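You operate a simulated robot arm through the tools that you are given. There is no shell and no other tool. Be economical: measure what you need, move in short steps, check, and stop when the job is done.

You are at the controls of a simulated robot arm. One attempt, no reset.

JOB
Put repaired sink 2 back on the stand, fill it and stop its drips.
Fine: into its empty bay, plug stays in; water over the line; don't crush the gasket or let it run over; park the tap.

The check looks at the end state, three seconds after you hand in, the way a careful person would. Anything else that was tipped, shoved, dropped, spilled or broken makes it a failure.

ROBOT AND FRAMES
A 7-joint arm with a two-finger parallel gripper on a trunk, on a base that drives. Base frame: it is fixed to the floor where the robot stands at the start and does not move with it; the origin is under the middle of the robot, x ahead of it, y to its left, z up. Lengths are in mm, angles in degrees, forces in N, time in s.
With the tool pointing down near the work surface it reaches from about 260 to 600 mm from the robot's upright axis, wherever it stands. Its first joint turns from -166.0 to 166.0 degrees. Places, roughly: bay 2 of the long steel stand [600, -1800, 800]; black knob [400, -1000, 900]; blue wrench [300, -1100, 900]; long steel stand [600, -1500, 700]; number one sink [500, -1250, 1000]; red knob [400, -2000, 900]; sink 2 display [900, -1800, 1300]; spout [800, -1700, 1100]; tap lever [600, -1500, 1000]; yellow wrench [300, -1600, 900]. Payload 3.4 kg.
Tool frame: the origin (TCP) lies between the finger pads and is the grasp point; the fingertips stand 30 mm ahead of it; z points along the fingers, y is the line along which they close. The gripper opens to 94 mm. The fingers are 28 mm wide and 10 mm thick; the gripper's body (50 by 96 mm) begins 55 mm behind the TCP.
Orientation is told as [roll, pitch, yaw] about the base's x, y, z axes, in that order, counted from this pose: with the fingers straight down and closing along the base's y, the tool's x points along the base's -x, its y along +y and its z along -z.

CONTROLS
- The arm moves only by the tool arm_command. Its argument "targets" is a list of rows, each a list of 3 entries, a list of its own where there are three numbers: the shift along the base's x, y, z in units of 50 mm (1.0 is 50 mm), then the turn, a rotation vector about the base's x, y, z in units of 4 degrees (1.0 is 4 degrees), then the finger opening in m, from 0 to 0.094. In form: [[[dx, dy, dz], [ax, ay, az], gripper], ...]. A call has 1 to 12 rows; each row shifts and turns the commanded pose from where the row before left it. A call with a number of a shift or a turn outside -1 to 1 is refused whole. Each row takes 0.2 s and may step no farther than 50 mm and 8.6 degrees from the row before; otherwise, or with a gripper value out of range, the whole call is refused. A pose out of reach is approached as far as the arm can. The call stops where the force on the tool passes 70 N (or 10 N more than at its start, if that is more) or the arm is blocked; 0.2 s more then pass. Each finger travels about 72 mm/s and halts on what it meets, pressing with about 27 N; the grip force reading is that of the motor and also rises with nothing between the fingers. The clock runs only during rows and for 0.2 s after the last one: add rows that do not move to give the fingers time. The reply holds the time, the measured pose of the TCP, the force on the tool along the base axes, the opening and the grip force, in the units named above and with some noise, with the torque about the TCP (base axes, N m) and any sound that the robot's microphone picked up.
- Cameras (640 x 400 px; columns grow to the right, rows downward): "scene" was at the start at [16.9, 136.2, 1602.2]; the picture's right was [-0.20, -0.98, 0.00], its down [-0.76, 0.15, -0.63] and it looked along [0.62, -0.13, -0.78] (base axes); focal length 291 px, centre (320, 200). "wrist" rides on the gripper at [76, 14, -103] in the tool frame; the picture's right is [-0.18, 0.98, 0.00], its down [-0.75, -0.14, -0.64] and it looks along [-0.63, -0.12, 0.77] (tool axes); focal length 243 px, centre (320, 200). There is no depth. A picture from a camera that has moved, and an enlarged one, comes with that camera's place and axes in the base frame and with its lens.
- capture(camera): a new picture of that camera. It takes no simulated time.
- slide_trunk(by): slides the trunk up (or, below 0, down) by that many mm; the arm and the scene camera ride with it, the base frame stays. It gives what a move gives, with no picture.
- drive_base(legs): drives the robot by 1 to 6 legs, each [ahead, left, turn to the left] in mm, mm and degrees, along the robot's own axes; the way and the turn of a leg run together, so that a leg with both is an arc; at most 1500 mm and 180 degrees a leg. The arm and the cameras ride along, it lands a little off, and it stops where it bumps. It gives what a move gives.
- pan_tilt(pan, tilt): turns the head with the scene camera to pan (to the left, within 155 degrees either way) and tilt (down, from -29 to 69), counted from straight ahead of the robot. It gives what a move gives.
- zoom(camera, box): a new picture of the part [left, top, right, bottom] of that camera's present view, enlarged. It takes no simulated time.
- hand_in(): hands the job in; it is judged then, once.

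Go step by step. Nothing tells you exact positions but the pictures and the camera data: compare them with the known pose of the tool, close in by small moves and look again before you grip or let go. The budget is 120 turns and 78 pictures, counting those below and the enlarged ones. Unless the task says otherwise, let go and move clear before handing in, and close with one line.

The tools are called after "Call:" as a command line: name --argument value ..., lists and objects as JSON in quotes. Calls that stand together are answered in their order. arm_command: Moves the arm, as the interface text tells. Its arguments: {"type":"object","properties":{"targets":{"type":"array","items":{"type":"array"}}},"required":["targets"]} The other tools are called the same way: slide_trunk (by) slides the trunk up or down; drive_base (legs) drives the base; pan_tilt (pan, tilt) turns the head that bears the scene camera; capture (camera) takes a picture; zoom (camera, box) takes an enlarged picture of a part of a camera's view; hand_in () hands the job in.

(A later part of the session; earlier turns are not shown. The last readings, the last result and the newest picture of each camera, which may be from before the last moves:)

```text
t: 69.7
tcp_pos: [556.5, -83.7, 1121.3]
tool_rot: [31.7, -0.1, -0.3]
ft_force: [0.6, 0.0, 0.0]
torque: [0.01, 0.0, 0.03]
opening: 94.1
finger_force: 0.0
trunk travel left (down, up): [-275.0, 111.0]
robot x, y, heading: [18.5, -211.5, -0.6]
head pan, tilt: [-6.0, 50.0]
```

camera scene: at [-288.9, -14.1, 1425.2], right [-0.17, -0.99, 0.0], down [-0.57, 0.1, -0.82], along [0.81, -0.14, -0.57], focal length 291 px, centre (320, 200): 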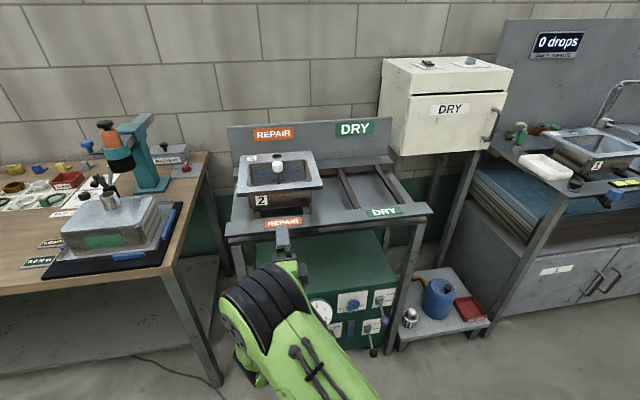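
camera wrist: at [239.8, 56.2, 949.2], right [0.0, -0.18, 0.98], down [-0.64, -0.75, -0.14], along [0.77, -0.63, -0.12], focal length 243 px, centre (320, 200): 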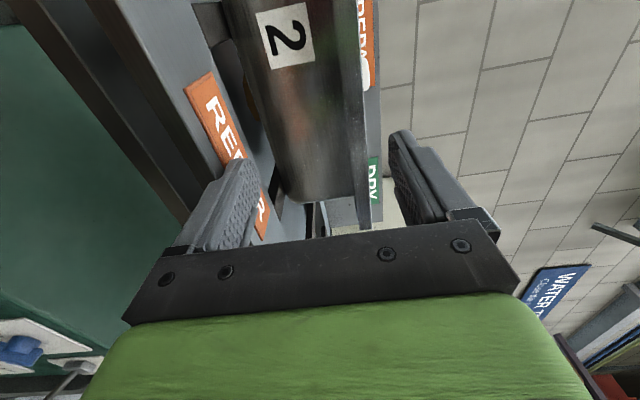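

The base touched something near x≈19. I'll back off a bit and look.

Call:
drive_base --legs '[[-40, 0, 0.6]]'

Call:
capture --camera "scene"

Call:
capture --camera "wrist"

```text
t: 70.3
tcp_pos: [553.2, -82.6, 1121.0]
tool_rot: [31.8, -0.2, -0.2]
ft_force: [-0.7, -0.1, -0.5]
torque: [-0.05, -0.02, 0.01]
opening: 94.0
finger_force: 0.1
trunk travel left (down, up): [-275.0, 111.0]
robot x, y, heading: [16.4, -213.7, -0.3]
head pan, tilt: [-6.0, 50.0]
stopped in leg 1: the robot was blocked; the commanded pose is now the measured one
```

```text
44 pictures are left
camera scene: at [36.2, -71.3, 1603.4], right [-0.11, -0.99, 0.0], down [-0.76, 0.08, -0.64], along [0.64, -0.07, -0.77], focal length 291 px, centre (320, 200)
```

scene: 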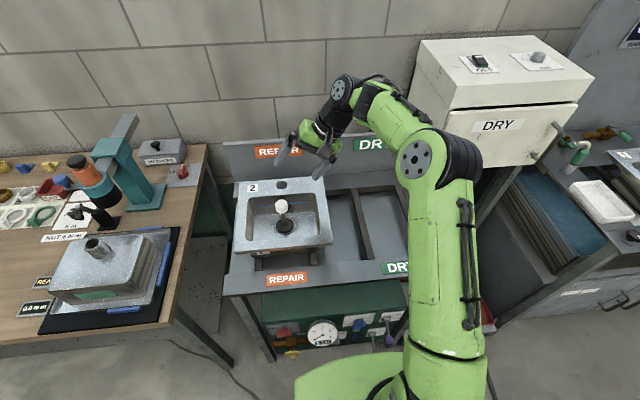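

```text
43 pictures are left
camera wrist: at [477.5, -123.2, 1215.6], right [0.19, 0.83, 0.52], down [0.75, -0.46, 0.47], along [0.63, 0.3, -0.71], focal length 243 px, centre (320, 200)
```

wrist: 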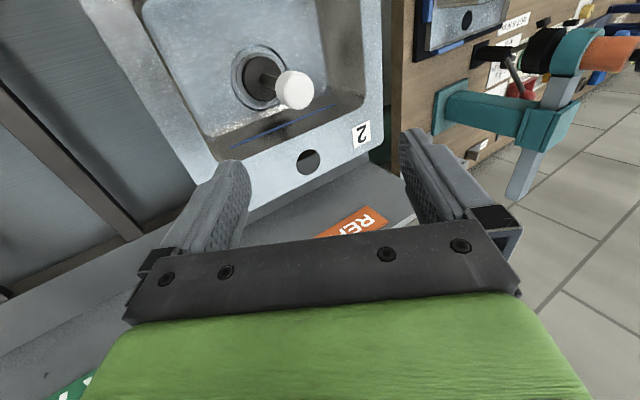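

Call:
drive_base --legs '[[0, 40, 0]]'

Call:
drive_base --legs '[[-40, 0, 0]]'

```text
t: 71.2
tcp_pos: [554.9, -40.5, 1120.9]
tool_rot: [31.7, -0.1, -0.1]
ft_force: [-0.4, 0.8, 0.2]
torque: [-0.04, 0.01, -0.05]
opening: 93.8
finger_force: 0.1
trunk travel left (down, up): [-275.0, 111.0]
robot x, y, heading: [17.9, -173.4, -0.3]
head pan, tilt: [-6.0, 50.0]
```

```text
t: 72.1
tcp_pos: [514.2, -41.7, 1121.5]
tool_rot: [31.8, -0.2, -0.1]
ft_force: [-0.5, 0.1, 0.2]
torque: [-0.02, -0.03, -0.04]
opening: 94.1
finger_force: 0.2
trunk travel left (down, up): [-275.0, 111.0]
robot x, y, heading: [-19.8, -174.9, -0.2]
head pan, tilt: [-6.0, 50.0]
```

Free again — that was the elbow against the dryer cabinet's side. I'll shift the base left to keep the elbow clear, then bring the tool across at height to the approach point.

Call:
drive_base --legs '[[0, 115, 0.2]]'

Call:
arm_command --targets '[[[0.1, -0.95, 0], [0, 0, 0], 0.094], [[0.1, -0.95, 0], [0, 0, 0], 0.094], [[0.1, -0.95, 0], [0, 0, 0], 0.094], [[0.1, -0.95, 0], [0, 0, 0], 0.094], [[0.1, -0.95, 0], [0, 0, 0], 0.094], [[0, 0, -0.8], [0, 0, 0], 0.094], [[0, 0, -0.8], [0, 0, 0], 0.094], [[0, 0, 0], [0, 0, 0], 0.094]]'

Call:
capture --camera "wrist"

Call:
capture --camera "scene"

```text
t: 73.3
tcp_pos: [515.0, 76.5, 1121.7]
tool_rot: [31.8, -0.3, 0.1]
ft_force: [0.3, 0.8, 0.2]
torque: [-0.04, 0.0, 0.0]
opening: 93.8
finger_force: 0.1
trunk travel left (down, up): [-275.0, 111.0]
robot x, y, heading: [-24.9, -60.6, -0.3]
head pan, tilt: [-6.0, 50.0]
```

```text
t: 75.1
tcp_pos: [529.6, -147.8, 1038.2]
tool_rot: [31.8, -0.2, 0.1]
ft_force: [-0.2, -0.2, 0.6]
torque: [0.0, -0.03, -0.01]
opening: 93.9
finger_force: 0.0
out of reach, approached as far as the arm can: row 5
trunk travel left (down, up): [-275.0, 111.0]
robot x, y, heading: [-21.6, -62.9, 0.2]
head pan, tilt: [-6.0, 50.0]
```

```text
42 pictures are left
camera wrist: at [453.2, -189.6, 1132.6], right [0.18, 0.84, 0.52], down [0.75, -0.46, 0.47], along [0.63, 0.3, -0.71], focal length 243 px, centre (320, 200)
```

wrist: 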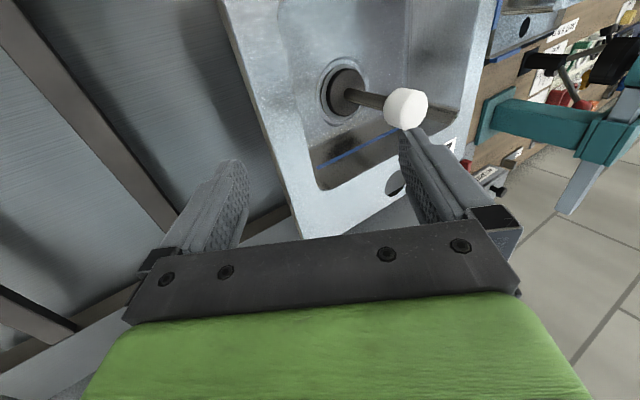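

```text
41 pictures are left
camera scene: at [-2.8, 83.4, 1603.4], right [-0.1, -0.99, 0.0], down [-0.76, 0.08, -0.64], along [0.64, -0.07, -0.77], focal length 291 px, centre (320, 200)
```

scene: 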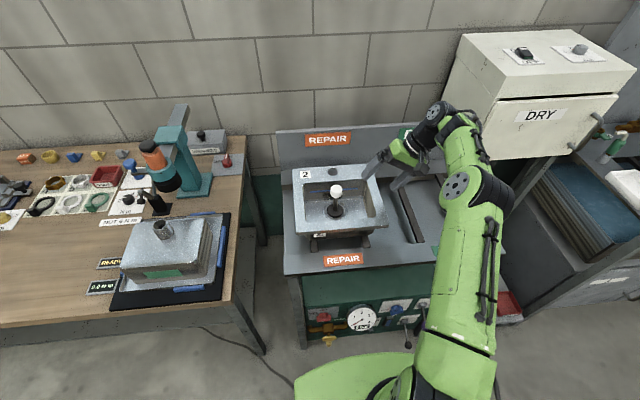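

The rim's inner edge is at y≈−117 and the outer at −149, and the arm is near its reach limit. I'll nudge the base forward and right, then get onto the approach line.

Call:
drive_base --legs '[[45, -25, 0]]'

Call:
arm_command --targets '[[[-0.6, 0, 0], [0, 0, 0], 0.094], [[0, 0, 0], [0, 0, 0], 0.094]]'

```text
t: 76.0
tcp_pos: [576.9, -174.2, 1037.5]
tool_rot: [32.0, -0.1, 0.1]
ft_force: [-0.2, -0.6, -0.6]
torque: [0.07, 0.04, 0.02]
opening: 94.2
finger_force: 0.0
trunk travel left (down, up): [-275.0, 111.0]
robot x, y, heading: [25.4, -86.8, 0.1]
head pan, tilt: [-6.0, 50.0]
```

```text
t: 76.6
tcp_pos: [543.7, -172.9, 1037.3]
tool_rot: [31.8, -0.1, 0.2]
ft_force: [0.4, 0.5, -0.4]
torque: [-0.02, 0.03, 0.02]
opening: 93.8
finger_force: 0.2
trunk travel left (down, up): [-275.0, 111.0]
robot x, y, heading: [24.3, -82.6, -0.0]
head pan, tilt: [-6.0, 50.0]
```

Call:
arm_command --targets '[[[0, 0.35, -0.6], [0, 0, 0], 0.094], [[0, 0.35, -0.6], [0, 0, 0], 0.094], [[0, 0, 0], [0, 0, 0], 0.094]]'

Call:
capture --camera "wrist"

Call:
zoom --camera "scene" --box '[270, 110, 470, 260]'

```text
t: 77.4
tcp_pos: [545.1, -139.7, 980.1]
tool_rot: [31.7, -0.2, 0.1]
ft_force: [0.6, -0.4, -0.3]
torque: [0.04, 0.0, 0.02]
opening: 94.0
finger_force: 0.2
trunk travel left (down, up): [-275.0, 111.0]
robot x, y, heading: [23.6, -87.0, 0.0]
head pan, tilt: [-6.0, 50.0]
```

```text
40 pictures are left
camera wrist: at [468.2, -180.7, 1073.6], right [0.18, 0.84, 0.52], down [0.75, -0.46, 0.47], along [0.63, 0.3, -0.71], focal length 243 px, centre (320, 200)
```

wrist: 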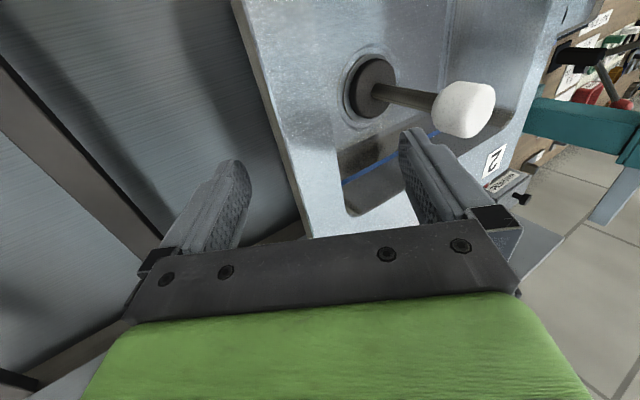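

```text
2.67 times, centred on (370, 185) of scene
camera zoom: at [42.9, 57.7, 1603.5], right [-0.11, -0.99, 0.0], down [-0.76, 0.08, -0.64], along [0.64, -0.07, -0.77], focal length 776 px, centre (187, 240)
```

zoom: 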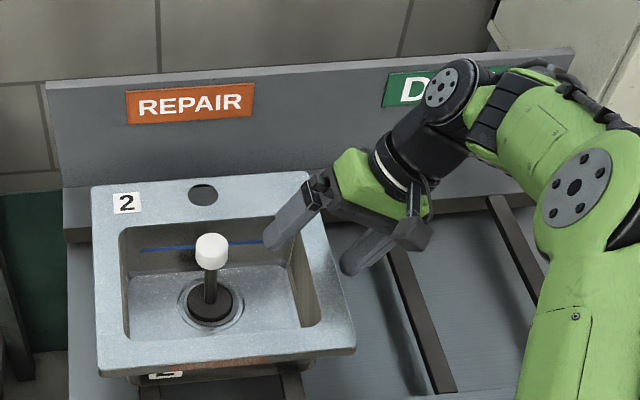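

Good alignment: one finger is inside the bowl and one outside below the rim. Continuing to depth in small steps.

Call:
arm_command --targets '[[[0, 0.18, -0.34], [0, 0, 0], 0.094], [[0, 0.18, -0.34], [0, 0, 0], 0.094], [[0, 0.16, -0.3], [0, 0, 0], 0.094], [[0, 0, 0], [0, 0, 0], 0.094]]'

Call:
zoom --camera "scene" --box '[270, 110, 470, 260]'

Call:
capture --camera "wrist"

```text
t: 78.4
tcp_pos: [544.9, -112.9, 930.0]
tool_rot: [31.8, -0.3, 0.0]
ft_force: [-0.3, -0.4, 0.7]
torque: [0.0, 0.02, 0.03]
opening: 93.8
finger_force: 0.0
trunk travel left (down, up): [-275.0, 111.0]
robot x, y, heading: [23.5, -83.6, 0.1]
head pan, tilt: [-6.0, 50.0]
```

```text
2.67 times, centred on (370, 185) of scene
camera zoom: at [42.8, 57.8, 1603.5], right [-0.11, -0.99, 0.0], down [-0.76, 0.08, -0.64], along [0.64, -0.07, -0.77], focal length 776 px, centre (187, 240)
```

zoom: 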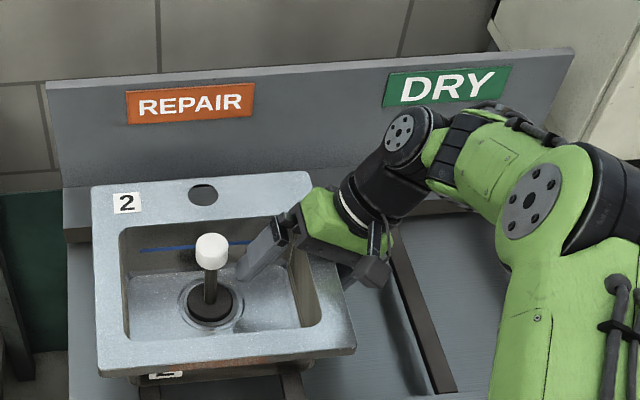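

```text
37 pictures are left
camera wrist: at [468.2, -154.0, 1023.0], right [0.18, 0.84, 0.52], down [0.75, -0.46, 0.47], along [0.63, 0.3, -0.71], focal length 243 px, centre (320, 200)
```

wrist: 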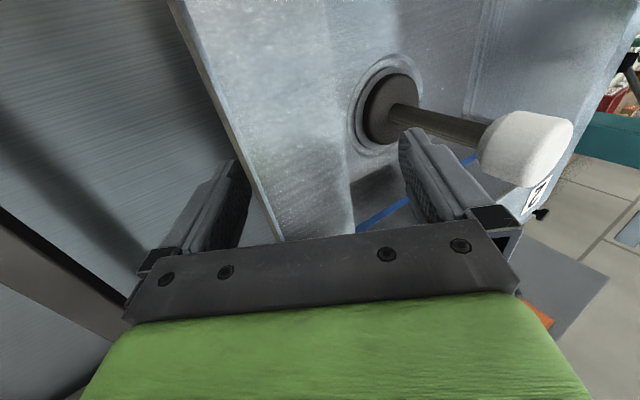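

At depth with no contact. Closing now.

Call:
arm_command --targets '[[[0, 0, 0], [0, 0, 0], 0.06], [[0, 0, 0], [0, 0, 0], 0.045], [[0, 0, 0], [0, 0, 0], 0.02], [[0, 0, 0], [0, 0, 0], 0.0], [[0, 0, 0], [0, 0, 0], 0.0], [[0, 0, 0], [0, 0, 0], 0.0]]'

Call:
zoom --camera "scene" --box '[270, 110, 470, 260]'

```text
t: 79.8
tcp_pos: [545.5, -114.1, 930.6]
tool_rot: [31.8, -0.3, 0.1]
ft_force: [2.7, -6.6, 12.9]
torque: [-1.25, 0.25, 0.06]
opening: 35.5
finger_force: 26.4
trunk travel left (down, up): [-275.0, 111.0]
robot x, y, heading: [26.1, -84.5, -0.0]
head pan, tilt: [-6.0, 50.0]
```

```text
2.67 times, centred on (370, 185) of scene
camera zoom: at [41.9, 57.1, 1603.6], right [-0.11, -0.99, 0.0], down [-0.76, 0.08, -0.64], along [0.64, -0.07, -0.77], focal length 776 px, centre (187, 240)
```

zoom: 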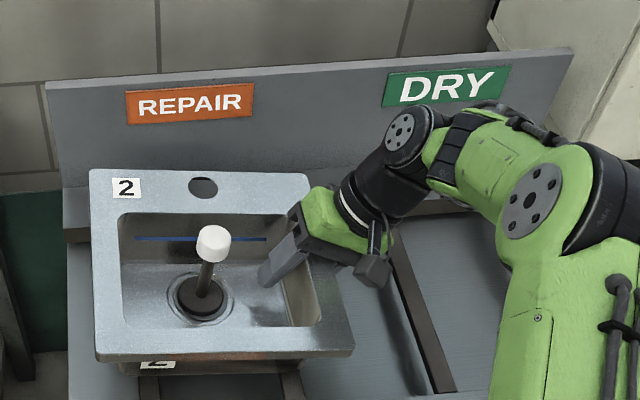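

The opening is 35.5 mm as predicted, and the clamp has enough leverage to raise the far side, so the outer finger now bears on both the wall and the rim edge — a solid three-point grip. Lifting a little.

Call:
arm_command --targets '[[[0, 0, 0.15], [0, 0, 0], 0.0], [[0, 0, 0.15], [0, 0, 0], 0.0], [[0, 0, 0.15], [0, 0, 0], 0.0], [[0, 0, 0.15], [0, 0, 0], 0.0], [[0, 0, 0], [0, 0, 0], 0.0]]'

Call:
zoom --camera "scene" --box '[270, 110, 470, 260]'

```text
t: 81.0
tcp_pos: [545.9, -112.2, 958.8]
tool_rot: [31.9, -0.1, 0.1]
ft_force: [-0.6, 0.3, -11.8]
torque: [-1.07, -0.01, 0.03]
opening: 35.6
finger_force: 27.5
trunk travel left (down, up): [-275.0, 111.0]
robot x, y, heading: [26.7, -83.8, -0.1]
head pan, tilt: [-6.0, 50.0]
```

```text
2.67 times, centred on (370, 185) of scene
camera zoom: at [44.6, 58.1, 1603.4], right [-0.11, -0.99, 0.0], down [-0.76, 0.08, -0.64], along [0.64, -0.07, -0.77], focal length 776 px, centre (187, 240)
```

zoom: 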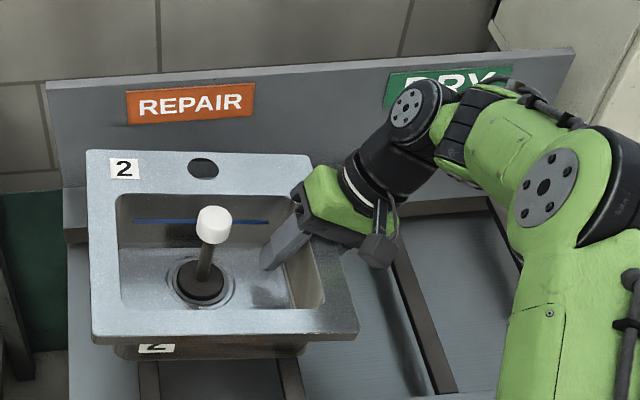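

It's carried: 1.2 kg and steady, with only about 5° of left-side-up tilt. Raising further and rolling the tool −5° to level it.

Call:
arm_command --targets '[[[0, 0, 0.35], [0, 0, 0], 0.0], [[0, 0, 0.35], [0, 0, 0], 0.0], [[0, 0, 0.35], [0, 0, 0], 0.0], [[0, 0, 0.35], [0, 0, 0], 0.0], [[0, 0, 0.3], [-0.3, 0, 0], 0.0], [[0, 0, 0.2], [-0.3, 0, 0], 0.0], [[0, 0, 0.1], [-0.3, 0, 0], 0.0], [[0, 0, 0], [-0.3, 0, 0], 0.0], [[0, 0, 0], [0, 0, 0], 0.0]]'

Call:
capture --camera "scene"

Call:
capture --camera "wrist"

```text
t: 83.0
tcp_pos: [545.5, -113.7, 1060.2]
tool_rot: [27.0, -0.1, 0.1]
ft_force: [0.4, -0.9, -11.7]
torque: [-1.06, -0.07, -0.02]
opening: 35.5
finger_force: 26.9
trunk travel left (down, up): [-275.0, 111.0]
robot x, y, heading: [24.5, -81.9, -0.1]
head pan, tilt: [-6.0, 50.0]
```

```text
34 pictures are left
camera scene: at [44.4, 58.0, 1603.4], right [-0.11, -0.99, 0.0], down [-0.76, 0.08, -0.64], along [0.64, -0.07, -0.77], focal length 291 px, centre (320, 200)
```

scene: 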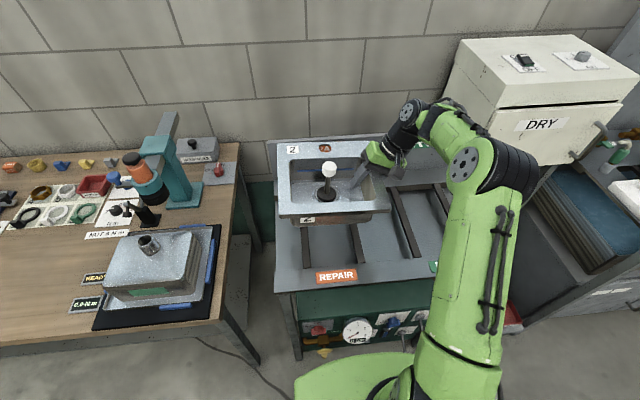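

```text
33 pictures are left
camera wrist: at [469.8, -145.5, 1157.0], right [0.18, 0.88, 0.45], down [0.75, -0.42, 0.51], along [0.63, 0.24, -0.74], focal length 243 px, centre (320, 200)
```

wrist: 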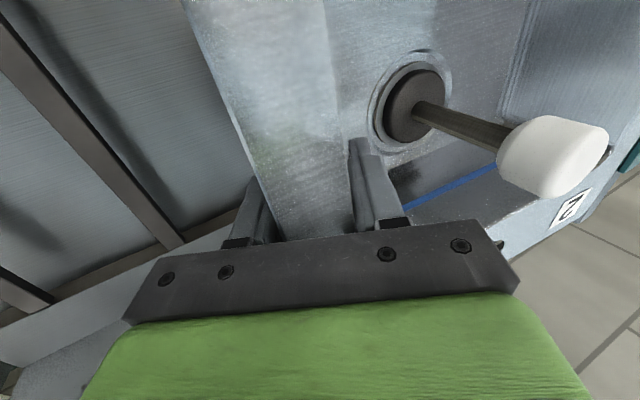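

The sink is level and held well. I'll back away and carry it over to in front of bay 2.

Call:
drive_base --legs '[[-360, 0, 0], [0, -900, 0], [0, -840, 0]]'

Call:
pan_tilt --pan -6 --tilt 45

Call:
capture --camera "scene"

```text
t: 93.7
tcp_pos: [192.5, -1840.9, 1060.1]
tool_rot: [27.1, -0.2, 0.1]
ft_force: [-0.3, -0.6, -11.1]
torque: [-1.06, -0.03, -0.01]
opening: 35.6
finger_force: 26.8
trunk travel left (down, up): [-275.0, 111.0]
robot x, y, heading: [-326.3, -1812.3, 0.1]
head pan, tilt: [-6.0, 50.0]
```

```text
t: 94.4
tcp_pos: [192.9, -1839.5, 1059.3]
tool_rot: [27.0, 0.0, 0.2]
ft_force: [-0.1, -0.4, -10.9]
torque: [-1.07, 0.0, 0.02]
opening: 35.4
finger_force: 26.9
trunk travel left (down, up): [-275.0, 111.0]
robot x, y, heading: [-331.3, -1811.9, 0.2]
head pan, tilt: [-6.0, 45.0]
```

```text
32 pictures are left
camera scene: at [-304.4, -1670.9, 1610.3], right [-0.1, -0.99, 0.0], down [-0.7, 0.07, -0.71], along [0.7, -0.07, -0.71], focal length 291 px, centre (320, 200)
```

scene: 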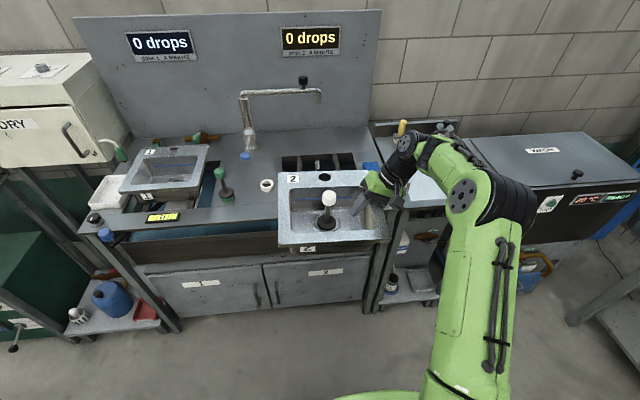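

Call:
zoom --camera "scene" --box '[90, 100, 290, 250]'

Call:
zoom --camera "scene" --box '[230, 60, 430, 260]'

```text
2.67 times, centred on (190, 175) of scene
camera zoom: at [-304.4, -1670.9, 1610.3], right [-0.1, -0.99, 0.0], down [-0.7, 0.07, -0.71], along [0.7, -0.07, -0.71], focal length 776 px, centre (667, 267)
```

zoom: 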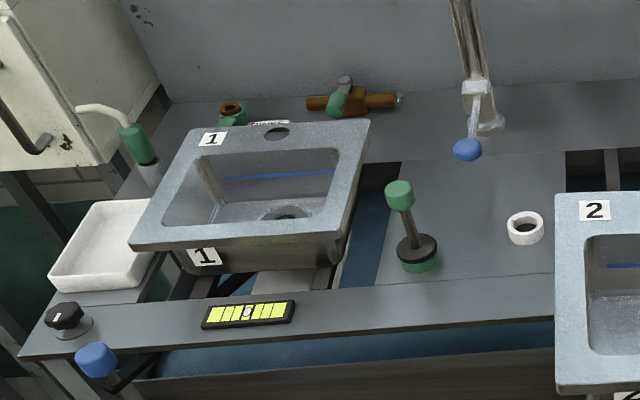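

```text
2.00 times, centred on (330, 160) of scene
camera zoom: at [-304.4, -1670.9, 1610.3], right [-0.1, -0.99, 0.0], down [-0.7, 0.07, -0.71], along [0.7, -0.07, -0.71], focal length 582 px, centre (300, 280)
```

zoom: 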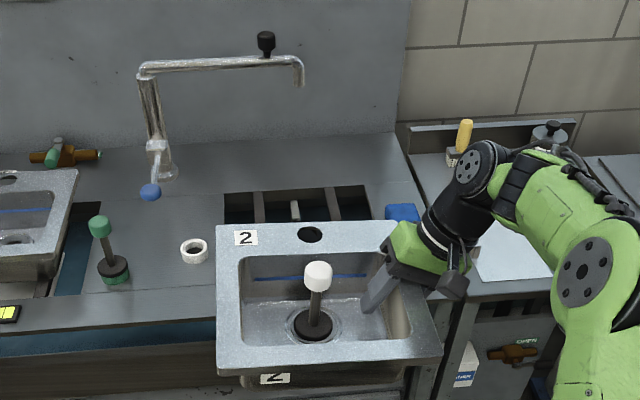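

The bar on the beam is just a spirit level. Bay 2's rails and ring wrench are centred at about (568, −1760), so I'll drive forward to hold the drain over that point, then check before lowering.

Call:
drive_base --legs '[[340, -17, 0]]'

Call:
pan_tilt --pan -8 --tilt 58

Call:
capture --camera "scene"

Call:
capture --camera "wrist"

```text
t: 96.6
tcp_pos: [527.0, -1856.3, 1058.6]
tool_rot: [27.0, 0.0, 0.2]
ft_force: [0.7, -0.4, -11.7]
torque: [-1.07, -0.02, -0.01]
opening: 35.4
finger_force: 27.6
trunk travel left (down, up): [-275.0, 111.0]
robot x, y, heading: [1.8, -1831.0, 0.1]
head pan, tilt: [-6.0, 45.0]
```

```text
t: 97.3
tcp_pos: [524.5, -1857.4, 1060.1]
tool_rot: [27.0, 0.0, 0.2]
ft_force: [0.0, 0.1, -11.2]
torque: [-1.06, -0.05, -0.01]
opening: 35.6
finger_force: 26.6
trunk travel left (down, up): [-275.0, 111.0]
robot x, y, heading: [2.4, -1835.3, 0.3]
head pan, tilt: [-8.0, 58.0]
```

```text
29 pictures are left
camera scene: at [15.1, -1689.2, 1593.2], right [-0.14, -0.99, 0.0], down [-0.84, 0.12, -0.53], along [0.52, -0.07, -0.85], focal length 291 px, centre (320, 200)
```

scene: 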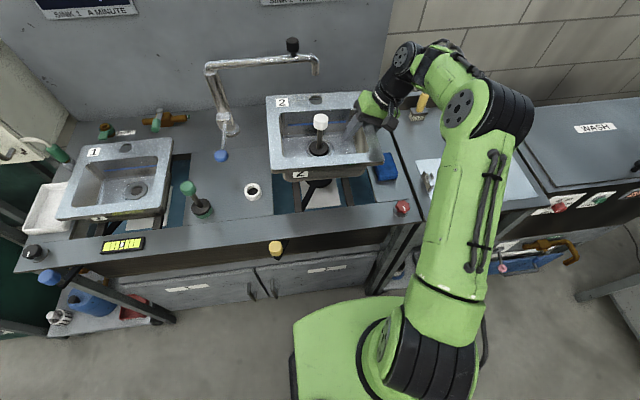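

```text
28 pictures are left
camera wrist: at [449.3, -1890.3, 1156.8], right [0.18, 0.88, 0.45], down [0.75, -0.41, 0.51], along [0.63, 0.25, -0.74], focal length 243 px, centre (320, 200)
```

wrist: 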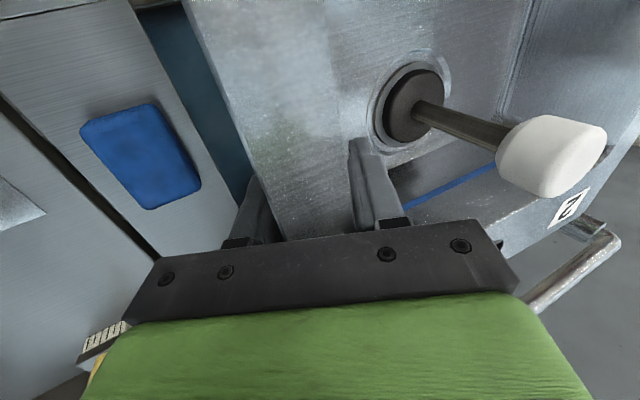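

Call:
zoom --camera "scene" --box '[240, 70, 420, 270]'

Call:
zoom --camera "scene" --box '[10, 110, 250, 290]'

```text
2.00 times, centred on (330, 170) of scene
camera zoom: at [15.1, -1689.2, 1593.2], right [-0.14, -0.99, 0.0], down [-0.84, 0.12, -0.53], along [0.52, -0.07, -0.85], focal length 582 px, centre (300, 260)
```

zoom: 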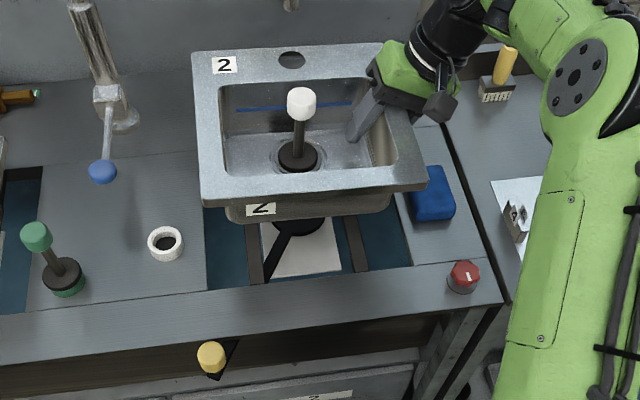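

```text
2.22 times, centred on (130, 200) of scene
camera zoom: at [15.1, -1689.2, 1593.2], right [-0.14, -0.99, 0.0], down [-0.84, 0.12, -0.53], along [0.52, -0.07, -0.85], focal length 647 px, centre (742, 200)
```

zoom: 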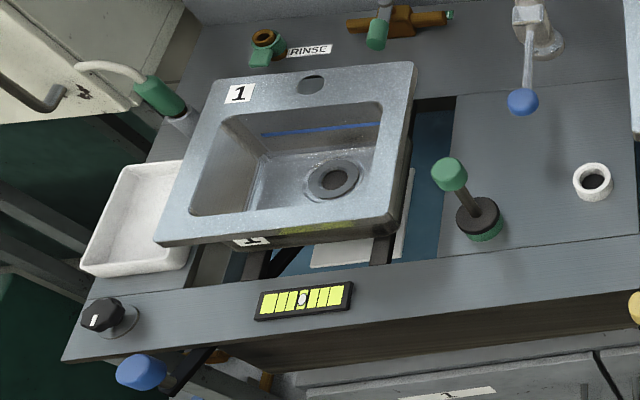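

Sink centre is now at (529, −1760), and bay 2's centre (rails and ring) is at about (555, −1760). I'll move 26 mm forward and come down most of the way.

Call:
arm_command --targets '[[[0.26, 0, 0], [0, 0, 0], 0.0], [[0.26, 0, 0], [0, 0, 0], 0.0], [[0, 0, -0.4], [0, 0, 0], 0.0], [[0, 0, -0.4], [0, 0, 0], 0.0], [[0, 0, -0.4], [0, 0, 0], 0.0], [[0, 0, -0.2], [0, 0, 0], 0.0], [[0, 0, 0], [0, 0, 0], 0.0]]'

Call:
zoom --camera "scene" --box '[230, 70, 430, 270]'

```text
t: 98.9
tcp_pos: [551.2, -1855.7, 988.4]
tool_rot: [26.9, -0.1, 0.2]
ft_force: [0.3, 0.0, -11.3]
torque: [-1.07, -0.06, 0.02]
opening: 35.8
finger_force: 27.9
trunk travel left (down, up): [-275.0, 111.0]
robot x, y, heading: [4.3, -1827.4, 0.0]
head pan, tilt: [-8.0, 58.0]
```

```text
2.00 times, centred on (330, 170) of scene
camera zoom: at [15.3, -1689.2, 1593.2], right [-0.14, -0.99, 0.0], down [-0.84, 0.12, -0.53], along [0.52, -0.07, -0.85], focal length 582 px, centre (300, 260)
```

zoom: 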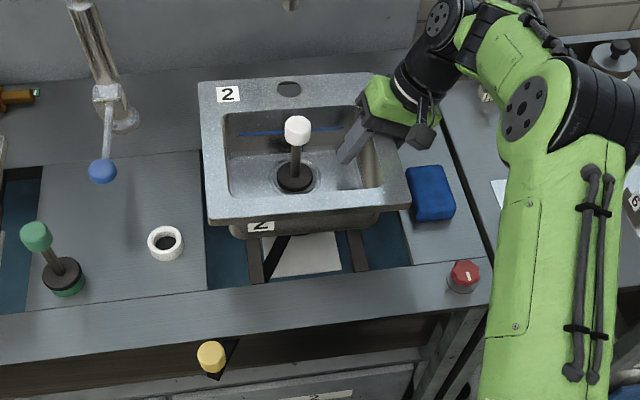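

Tracking well. Continuing down, more slowly.

Call:
arm_command --targets '[[[0, 0, -0.3], [0, 0, 0], 0.0], [[0, 0, -0.3], [0, 0, 0], 0.0], [[0, 0, 0], [0, 0, 0], 0.0]]'

Call:
arm_command --targets '[[[0, 0, -0.14], [0, 0, 0], 0.0], [[0, 0, -0.1], [0, 0, 0], 0.0], [[0, 0, 0], [0, 0, 0], 0.0]]'

Call:
zoom --camera "scene" --box '[230, 70, 430, 270]'

```text
t: 99.7
tcp_pos: [550.3, -1858.1, 958.2]
tool_rot: [27.0, 0.0, 0.2]
ft_force: [0.0, -0.1, -11.3]
torque: [-1.09, -0.08, -0.01]
opening: 35.6
finger_force: 26.6
trunk travel left (down, up): [-275.0, 111.0]
robot x, y, heading: [0.6, -1835.8, 0.2]
head pan, tilt: [-8.0, 58.0]
```

```text
t: 100.5
tcp_pos: [550.1, -1857.0, 946.7]
tool_rot: [27.1, -0.2, 0.2]
ft_force: [-0.2, -0.1, -10.3]
torque: [-1.07, -0.05, -0.01]
opening: 35.7
finger_force: 26.8
trunk travel left (down, up): [-275.0, 111.0]
robot x, y, heading: [5.8, -1830.8, 0.2]
head pan, tilt: [-8.0, 58.0]
```

```text
2.00 times, centred on (330, 170) of scene
camera zoom: at [15.4, -1689.2, 1593.2], right [-0.14, -0.99, 0.0], down [-0.84, 0.12, -0.53], along [0.52, -0.07, -0.85], focal length 582 px, centre (300, 260)
```

zoom: 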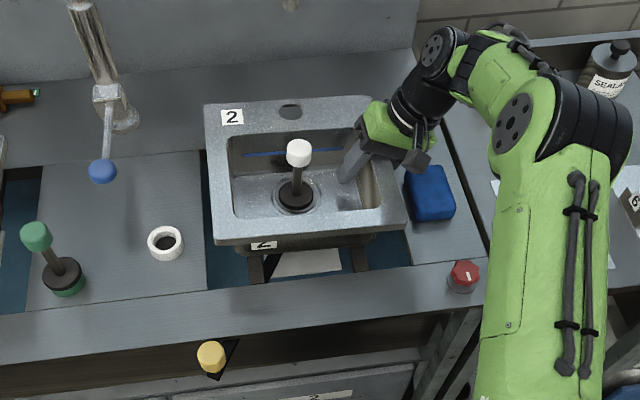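

Call:
arm_command --targets '[[[0, 0, -0.08], [0, 0, 0], 0.0], [[0, 0, -0.08], [0, 0, 0], 0.0], [[0, 0, 0], [0, 0, 0], 0.0]]'

Call:
arm_command --targets '[[[0, 0, -0.08], [0, 0, 0], 0.0], [[0, 0, 0], [0, 0, 0], 0.0]]'

```text
t: 101.3
tcp_pos: [551.7, -1857.3, 939.6]
tool_rot: [27.0, 0.0, 0.2]
ft_force: [0.4, 0.5, -11.9]
torque: [-1.05, -0.04, -0.05]
opening: 35.5
finger_force: 27.3
trunk travel left (down, up): [-275.0, 111.0]
robot x, y, heading: [4.0, -1828.4, 0.0]
head pan, tilt: [-8.0, 58.0]
```

```text
t: 101.9
tcp_pos: [551.8, -1858.3, 935.0]
tool_rot: [27.0, 0.1, 0.2]
ft_force: [-0.4, 0.8, -11.6]
torque: [-1.1, -0.06, -0.02]
opening: 35.8
finger_force: 26.9
trunk travel left (down, up): [-275.0, 111.0]
robot x, y, heading: [2.2, -1835.5, 0.4]
head pan, tilt: [-8.0, 58.0]
```

Call:
arm_command --targets '[[[0, 0, -0.08], [0, 0, 0], 0.0], [[0, 0, 0], [0, 0, 0], 0.0]]'

Call:
arm_command --targets '[[[0, 0, -0.08], [0, 0, 0], 0.0], [[0, 0, 0], [0, 0, 0], 0.0]]'

Call:
zoom --camera "scene" --box '[50, 70, 430, 310]'

```text
t: 102.5
tcp_pos: [551.0, -1857.3, 931.0]
tool_rot: [27.0, 0.0, 0.3]
ft_force: [0.1, -0.4, -11.1]
torque: [-1.04, -0.06, 0.01]
opening: 35.5
finger_force: 26.7
trunk travel left (down, up): [-275.0, 111.0]
robot x, y, heading: [7.4, -1830.0, 0.1]
head pan, tilt: [-8.0, 58.0]
```

```text
t: 103.1
tcp_pos: [551.6, -1858.0, 930.8]
tool_rot: [26.9, -0.5, 0.1]
ft_force: [1.0, -2.1, 16.4]
torque: [-0.88, 0.86, 0.17]
opening: 35.5
finger_force: 27.2
trunk travel left (down, up): [-275.0, 111.0]
robot x, y, heading: [6.0, -1830.3, 0.3]
head pan, tilt: [-8.0, 58.0]
```

```text
1.67 times, centred on (240, 190) of scene
camera zoom: at [12.3, -1689.5, 1593.5], right [-0.14, -0.99, 0.0], down [-0.84, 0.12, -0.53], along [0.53, -0.07, -0.85], focal length 485 px, centre (453, 217)
```

zoom: 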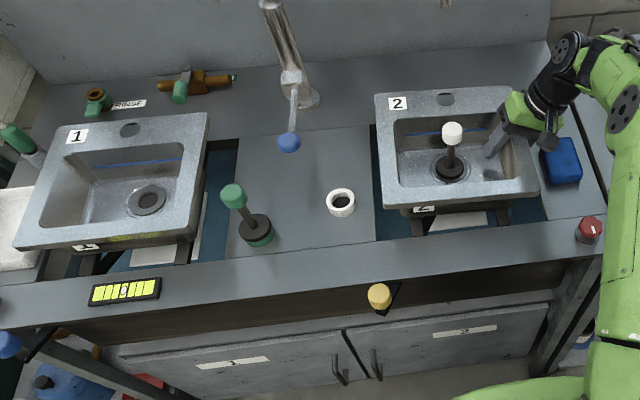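

Contact at the same height as on the repair rails, the drain has gone through freely, and the rim lines up with sink 1's (front edge x≈429, centre y≈−1761). I'll open gently so it settles.

Call:
arm_command --targets '[[[0, 0, 0.04], [0, 0, 0], 0.033], [[0, 0, 0], [0, 0, 0], 0.037], [[0, 0, 0], [0, 0, 0], 0.045], [[0, 0, 0], [0, 0, 0], 0.07], [[0, 0, 0], [0, 0, 0], 0.094], [[0, 0, 0], [0, 0, 0], 0.094], [[0, 0, 0], [0, 0, 0], 0.094]]'

Call:
arm_command --targets '[[[0, -0.23, 0.45], [0, 0, 0], 0.094], [[0, -0.27, 0.53], [0, 0, 0], 0.094], [[0, -0.4, 0.8], [0, 0, 0], 0.094], [[0, -0.3, 0.8], [0, 0, 0], 0.094], [[0, 0, 0.8], [0, 0, 0], 0.094], [[0, 0, 0], [0, 0, 0], 0.094]]'

Call:
zoom --camera "scene" --box '[50, 10, 430, 310]'

```text
t: 104.7
tcp_pos: [550.8, -1857.4, 930.4]
tool_rot: [27.0, -0.1, 0.2]
ft_force: [-0.2, -0.8, 0.6]
torque: [0.0, -0.02, -0.01]
opening: 94.3
finger_force: 0.0
trunk travel left (down, up): [-275.0, 111.0]
robot x, y, heading: [2.5, -1828.3, 0.2]
head pan, tilt: [-8.0, 58.0]
```

```text
t: 106.1
tcp_pos: [550.4, -1917.2, 1099.2]
tool_rot: [27.1, -0.1, 0.2]
ft_force: [0.3, -0.4, 0.6]
torque: [-0.01, 0.0, 0.03]
opening: 94.2
finger_force: 0.0
trunk travel left (down, up): [-275.0, 111.0]
robot x, y, heading: [5.9, -1831.2, -0.0]
head pan, tilt: [-8.0, 58.0]
```

```text
1.33 times, centred on (240, 160) of scene
camera zoom: at [14.4, -1689.8, 1593.2], right [-0.14, -0.99, 0.0], down [-0.84, 0.12, -0.53], along [0.52, -0.07, -0.85], focal length 388 px, centre (427, 253)
```

zoom: 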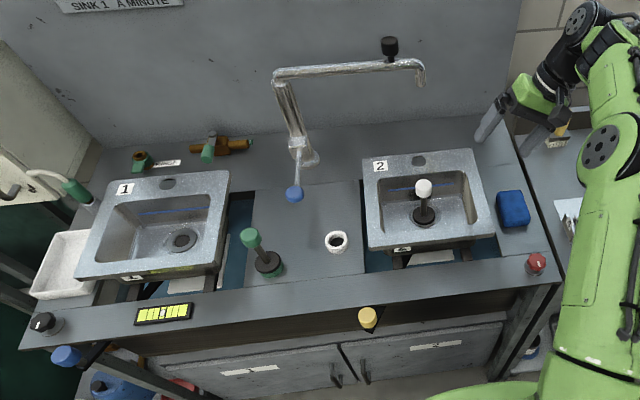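

Sink 2 sits in its bay with the plug in and matches sink 1. Next is the tap: the spout's black knob is at about (770, −1720, 1165), which is far, so I'll back off and turn the tool nearly level to reach it.

Call:
drive_base --legs '[[-170, 0, 0], [0, 120, 0]]'

Call:
arm_command --targets '[[[0.6, 0, 0.6], [-1, 0, 0], 0.094], [[0.6, 0, 0.6], [-1, 0, 0], 0.094], [[0, 0.5, 0], [-1, 0, 0], 0.094], [[0, 0.5, 0], [-1, 0, 0], 0.094], [[0, 0.5, 0], [-1, 0, 0], 0.094], [[0, 0.5, 0], [-1, 0, 0], 0.094], [[0, 0, 0], [-0.75, 0, 0], 0.094], [[0, 0, 0], [0, -1, 0], 0.094], [[0, 0, 0], [0, -1, 0], 0.094], [[0, 0, 0], [0, -1, 0], 0.094], [[0, 0, 0], [0, -1, 0], 0.094], [[0, 0, 0], [0, -1, 0], 0.094]]'

Call:
arm_command --targets '[[[0, 0, 0], [0, -1, 0], 0.094], [[0, 0, 0], [0, -1, 0], 0.094], [[0, 0, 0], [0, -1, 0], 0.094], [[0, 0, 0], [0, -1, 0], 0.094], [[0, 0, 0], [0, -1, 0], 0.094], [[0, 0, 0], [0, -1, 0], 0.094], [[0, 0, 0], [0, -1, 0], 0.094], [[0, 0, 0], [0, -1, 0], 0.094], [[0, 0, 0], [0, -1, 0], 0.094], [[0, 0, 0], [0, -1, 0], 0.094], [[0, 0, 0], [0, -1, 0], 0.094], [[0, 0, 0], [0, -1, 0], 0.094]]'

```text
t: 108.4
tcp_pos: [377.9, -1798.0, 1098.4]
tool_rot: [27.0, -0.2, 0.3]
ft_force: [0.2, 0.5, 0.5]
torque: [-0.05, -0.03, 0.01]
opening: 94.1
finger_force: 0.1
trunk travel left (down, up): [-275.0, 111.0]
robot x, y, heading: [-165.4, -1713.0, 0.2]
head pan, tilt: [-8.0, 58.0]
```

```text
t: 111.0
tcp_pos: [387.0, -1696.8, 1132.9]
tool_rot: [-0.1, -20.1, 0.2]
ft_force: [0.4, -1.2, 0.1]
torque: [-0.02, -0.02, 0.01]
opening: 94.0
finger_force: 0.0
out of reach, approached as far as the arm can: row 1, 2
trunk travel left (down, up): [-275.0, 111.0]
robot x, y, heading: [-166.9, -1712.6, 0.1]
head pan, tilt: [-8.0, 58.0]
```

```text
t: 113.6
tcp_pos: [386.9, -1696.1, 1133.8]
tool_rot: [-0.5, -67.9, 0.6]
ft_force: [-0.3, -0.1, 0.0]
torque: [0.0, -0.01, -0.01]
opening: 93.9
finger_force: 0.0
trunk travel left (down, up): [-275.0, 111.0]
robot x, y, heading: [-167.4, -1709.4, 0.0]
head pan, tilt: [-8.0, 58.0]
```

Call:
drive_base --legs '[[215, 0, 0]]'

Call:
arm_command --targets '[[[0.3, 0, 0.35], [0, -1, 0], 0.094], [[0.3, 0, 0.35], [0, -1, 0], 0.094], [[0.6, -0.3, 0], [0, 0, 0], 0.094], [[0, 0, 0], [0, 0, 0], 0.094]]'

Call:
pan_tilt --pan -5 --tilt 40

Call:
capture --camera "scene"

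```text
t: 115.3
tcp_pos: [600.3, -1698.7, 1132.6]
tool_rot: [-0.7, -67.8, 0.5]
ft_force: [1.0, -0.1, -0.9]
torque: [-0.04, 0.02, 0.02]
opening: 93.9
finger_force: 0.0
trunk travel left (down, up): [-275.0, 111.0]
robot x, y, heading: [45.8, -1711.3, -0.0]
head pan, tilt: [-8.0, 58.0]
```

```text
t: 116.3
tcp_pos: [658.6, -1714.4, 1169.6]
tool_rot: [-1.0, -76.0, 0.9]
ft_force: [-1.0, 0.3, -0.2]
torque: [-0.02, 0.03, 0.01]
opening: 93.9
finger_force: 0.1
trunk travel left (down, up): [-275.0, 111.0]
robot x, y, heading: [48.7, -1714.0, -0.1]
head pan, tilt: [-8.0, 58.0]
```

```text
t: 117.1
tcp_pos: [659.5, -1714.4, 1168.1]
tool_rot: [-0.9, -76.1, 0.8]
ft_force: [0.4, -0.1, 0.0]
torque: [0.02, 0.03, 0.01]
opening: 93.8
finger_force: 0.1
trunk travel left (down, up): [-275.0, 111.0]
robot x, y, heading: [45.5, -1712.4, -0.0]
head pan, tilt: [-5.0, 40.0]
```

```text
21 pictures are left
camera scene: at [73.0, -1568.1, 1617.5], right [-0.09, -1.0, 0.0], down [-0.64, 0.06, -0.77], along [0.76, -0.07, -0.64], focal length 291 px, centre (320, 200)
```

scene: 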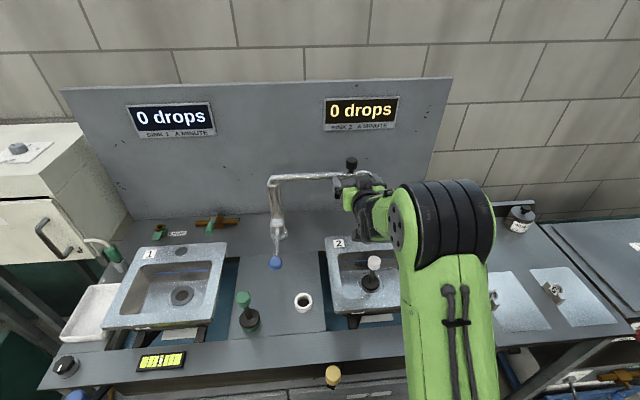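

The knob lines up at (770, −1722, 1160). Extending forward to straddle it.

Call:
arm_command --targets '[[[0.7, -0.08, -0.05], [0, 0, 0], 0.094], [[0.7, -0.08, -0.05], [0, 0, 0], 0.094], [[0.6, 0, 0], [0, 0, 0], 0.094], [[0, 0, 0], [0, 0, 0], 0.094]]'

Call:
zoom --camera "scene" --box '[250, 130, 410, 250]'

```text
t: 118.1
tcp_pos: [759.8, -1720.4, 1162.1]
tool_rot: [-0.8, -76.0, 0.7]
ft_force: [-0.8, 0.1, -0.5]
torque: [-0.03, -0.01, -0.02]
opening: 94.0
finger_force: 0.1
trunk travel left (down, up): [-275.0, 111.0]
robot x, y, heading: [44.0, -1711.8, -0.1]
head pan, tilt: [-5.0, 40.0]
```

```text
3.33 times, centred on (330, 190) of scene
camera zoom: at [72.1, -1568.2, 1617.6], right [-0.09, -1.0, 0.0], down [-0.64, 0.06, -0.77], along [0.76, -0.07, -0.64], focal length 970 px, centre (287, 233)
```

zoom: 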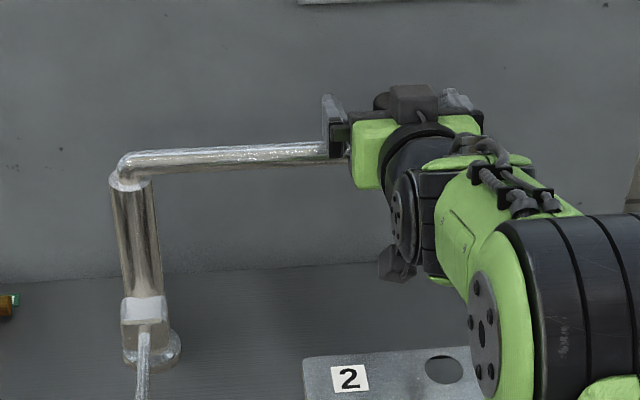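

Call:
arm_command --targets '[[[0, 0, 0], [0, 0, 0], 0.06], [[0, 0, 0], [0, 0, 0], 0.04], [[0, 0, 0], [0, 0, 0], 0.02], [[0, 0, 0], [0, 0, 0], 0.0], [[0, 0, 0], [0, 0, 0], 0.0], [[0, 0, 0], [0, 0, 0], 0.0]]'

```text
t: 119.5
tcp_pos: [759.0, -1721.1, 1161.3]
tool_rot: [-0.9, -76.1, 0.7]
ft_force: [-0.1, 0.3, 0.2]
torque: [-0.09, 0.0, 0.0]
opening: 36.8
finger_force: 45.5
trunk travel left (down, up): [-275.0, 111.0]
robot x, y, heading: [42.5, -1712.5, -0.1]
head pan, tilt: [-5.0, 40.0]
```

Knob gripped. I'll swing the spout toward the bowl along its arc, a few degrees first.

Call:
arm_command --targets '[[[-0.324, 0.028, 0], [0, 0, -1], 0.0], [[-0.318, 0.05, 0], [0, 0, -1], 0.0], [[-0.314, 0.074, 0], [0, 0, -1], 0.0], [[0, 0, 0], [0, 0, 0], 0.0]]'

```text
t: 120.5
tcp_pos: [712.1, -1714.4, 1161.6]
tool_rot: [-0.9, -75.9, -11.1]
ft_force: [-1.2, -0.9, -2.4]
torque: [-0.2, -0.38, 0.06]
opening: 36.5
finger_force: 45.3
trunk travel left (down, up): [-275.0, 111.0]
robot x, y, heading: [47.9, -1714.9, -0.2]
head pan, tilt: [-5.0, 40.0]
```

Call:
arm_command --targets '[[[-0.308, 0.094, 0], [0, 0, -1], 0.0], [[-0.302, 0.116, 0], [0, 0, -1], 0.0], [[-0.292, 0.136, 0], [0, 0, -1], 0.0], [[-0.282, 0.156, 0], [0, 0, -1], 0.0], [[-0.27, 0.176, 0], [0, 0, -1], 0.0], [[0, 0, 0], [0, 0, 0], 0.0]]'

Call:
zoom --camera "scene" --box '[220, 130, 420, 330]'

```text
t: 121.9
tcp_pos: [638.1, -1682.1, 1164.1]
tool_rot: [-0.5, -76.2, -31.7]
ft_force: [-2.5, -7.7, 0.4]
torque: [0.0, -0.97, -0.52]
opening: 33.5
finger_force: 45.0
trunk travel left (down, up): [-275.0, 111.0]
robot x, y, heading: [45.3, -1713.1, -0.1]
head pan, tilt: [-5.0, 40.0]
```

```text
2.00 times, centred on (320, 230) of scene
camera zoom: at [72.1, -1570.1, 1617.8], right [-0.09, -1.0, 0.0], down [-0.64, 0.06, -0.77], along [0.76, -0.07, -0.64], focal length 582 px, centre (320, 140)
```

zoom: 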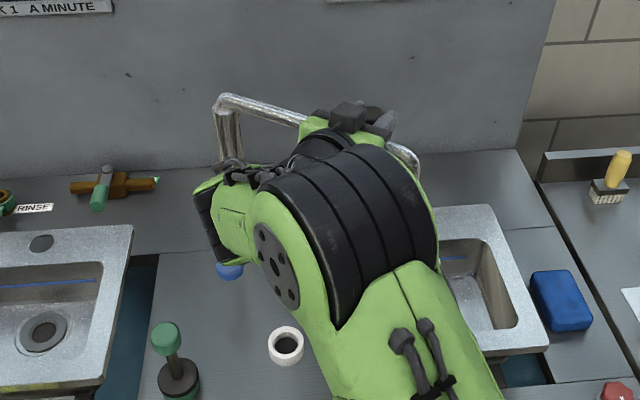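

The knob is slipping toward the fingertips: the spout is at about 30° and needs about 42°. I'll open, advance 22 mm along the tool and regrip.

Call:
arm_command --targets '[[[0, 0, 0], [0, 0, 0], 0.06], [[0, 0, 0], [0, 0, 0], 0.07], [[0.2, -0.13, 0], [0, 0, 0], 0.07], [[0.2, -0.13, 0], [0, 0, 0], 0.07], [[0, 0, 0], [0, 0, 0], 0.03], [[0, 0, 0], [0, 0, 0], 0.0], [[0, 0, 0], [0, 0, 0], 0.0], [[0, 0, 0], [0, 0, 0], 0.0]]'

```text
t: 123.7
tcp_pos: [657.7, -1694.0, 1162.4]
tool_rot: [-1.0, -76.0, -31.2]
ft_force: [-4.3, -7.6, -5.3]
torque: [-0.27, -0.11, 0.07]
opening: 37.5
finger_force: 45.0
trunk travel left (down, up): [-275.0, 111.0]
robot x, y, heading: [48.3, -1709.3, 0.0]
head pan, tilt: [-5.0, 40.0]
```

Call:
arm_command --targets '[[[-0.28, 0.176, 0], [0, 0, -1], 0.0], [[-0.266, 0.196, 0], [0, 0, -1], 0.0], [[-0.25, 0.212, 0], [0, 0, -1], 0.0], [[0, 0, 0], [0, 0, 0], 0.0]]'

Call:
zoom --camera "scene" --box '[220, 130, 420, 330]'

```text
t: 124.7
tcp_pos: [616.2, -1664.7, 1163.2]
tool_rot: [-0.6, -75.9, -43.7]
ft_force: [-10.4, -11.4, -7.2]
torque: [0.11, 0.21, 0.11]
opening: 37.9
finger_force: 45.6
trunk travel left (down, up): [-275.0, 111.0]
robot x, y, heading: [49.3, -1712.3, -0.1]
head pan, tilt: [-5.0, 40.0]
```

```text
2.00 times, centred on (320, 230) of scene
camera zoom: at [71.5, -1570.8, 1617.9], right [-0.09, -1.0, 0.0], down [-0.64, 0.06, -0.77], along [0.76, -0.07, -0.64], focal length 582 px, centre (320, 140)
```

zoom: 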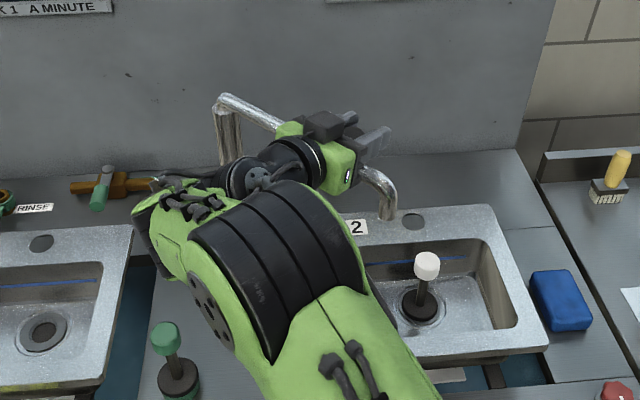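

The spout tip is now over the bowl at about (560, −1700). I'll let go upward and back away, then turn the tool down for the lever.

Call:
arm_command --targets '[[[0, 0, 0], [0, 0, 0], 0.06], [[0, 0, 0], [0, 0, 0], 0.08], [[0, 0, 0.5], [0, 0, 0], 0.08], [[0, 0, 0.7], [0, 0, 0], 0.08], [[0, 0, 0.4], [0, 0, 0], 0.08], [[0, 0, 0], [0, 0, 0], 0.08]]'

Call:
drive_base --legs '[[-300, 0, 0]]'

Call:
arm_command --targets '[[[0, 0, 0], [0, 1, 1], 0.0], [[0, 0, 0], [0, 1, 1], 0.0], [[0, 0, 0], [0, 1, 1], 0.0], [[0, 0, 0], [0, 1, 1], 0.0], [[0, 0, 0], [0, 1, 1], 0.0], [[0, 0, 0], [0, 1, 1], 0.0], [[0, 0, 0], [0, 1, 1], 0.0], [[0, 0, 0], [0, 1, 1], 0.0], [[0, 0, 0], [0, 1, 1], 0.0], [[0, 0, 0], [0, 1, 1], 0.0], [[0, 0, 0], [0, 1, 1], 0.0]]'

Call:
zoom --camera "scene" --box '[160, 40, 480, 320]'

```text
t: 126.1
tcp_pos: [617.8, -1663.8, 1244.9]
tool_rot: [-0.9, -76.0, -43.1]
ft_force: [-0.3, 0.5, -0.5]
torque: [-0.03, 0.02, 0.01]
opening: 80.2
finger_force: 0.0
trunk travel left (down, up): [-275.0, 111.0]
robot x, y, heading: [50.1, -1710.3, -0.2]
head pan, tilt: [-5.0, 40.0]
```

```text
t: 128.1
tcp_pos: [316.2, -1661.0, 1245.3]
tool_rot: [-0.9, -76.0, -42.9]
ft_force: [-0.3, 0.0, -0.1]
torque: [0.0, 0.0, 0.03]
opening: 80.2
finger_force: 0.1
trunk travel left (down, up): [-275.0, 111.0]
robot x, y, heading: [-256.6, -1713.1, 0.3]
head pan, tilt: [-5.0, 40.0]
```

```text
t: 130.5
tcp_pos: [318.9, -1660.5, 1243.9]
tool_rot: [-16.8, -33.7, 17.7]
ft_force: [-0.1, 0.7, -0.2]
torque: [0.01, 0.0, 0.02]
opening: 0.0
finger_force: 27.3
trunk travel left (down, up): [-275.0, 111.0]
robot x, y, heading: [-252.4, -1711.3, 0.3]
head pan, tilt: [-5.0, 40.0]
```

```text
1.43 times, centred on (320, 180) of scene
camera zoom: at [-225.9, -1568.9, 1617.6], right [-0.08, -1.0, 0.0], down [-0.64, 0.05, -0.77], along [0.76, -0.06, -0.64], focal length 416 px, centre (320, 229)
```

zoom: 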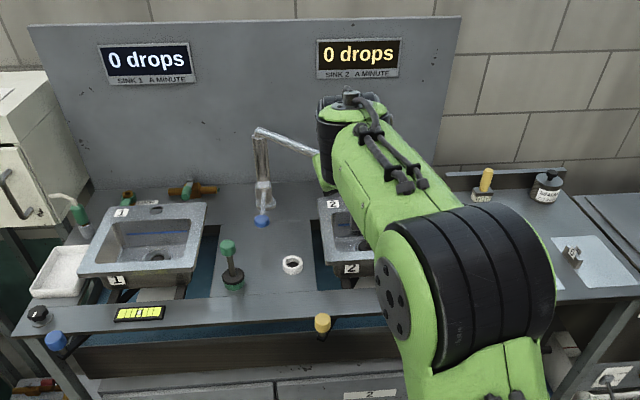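

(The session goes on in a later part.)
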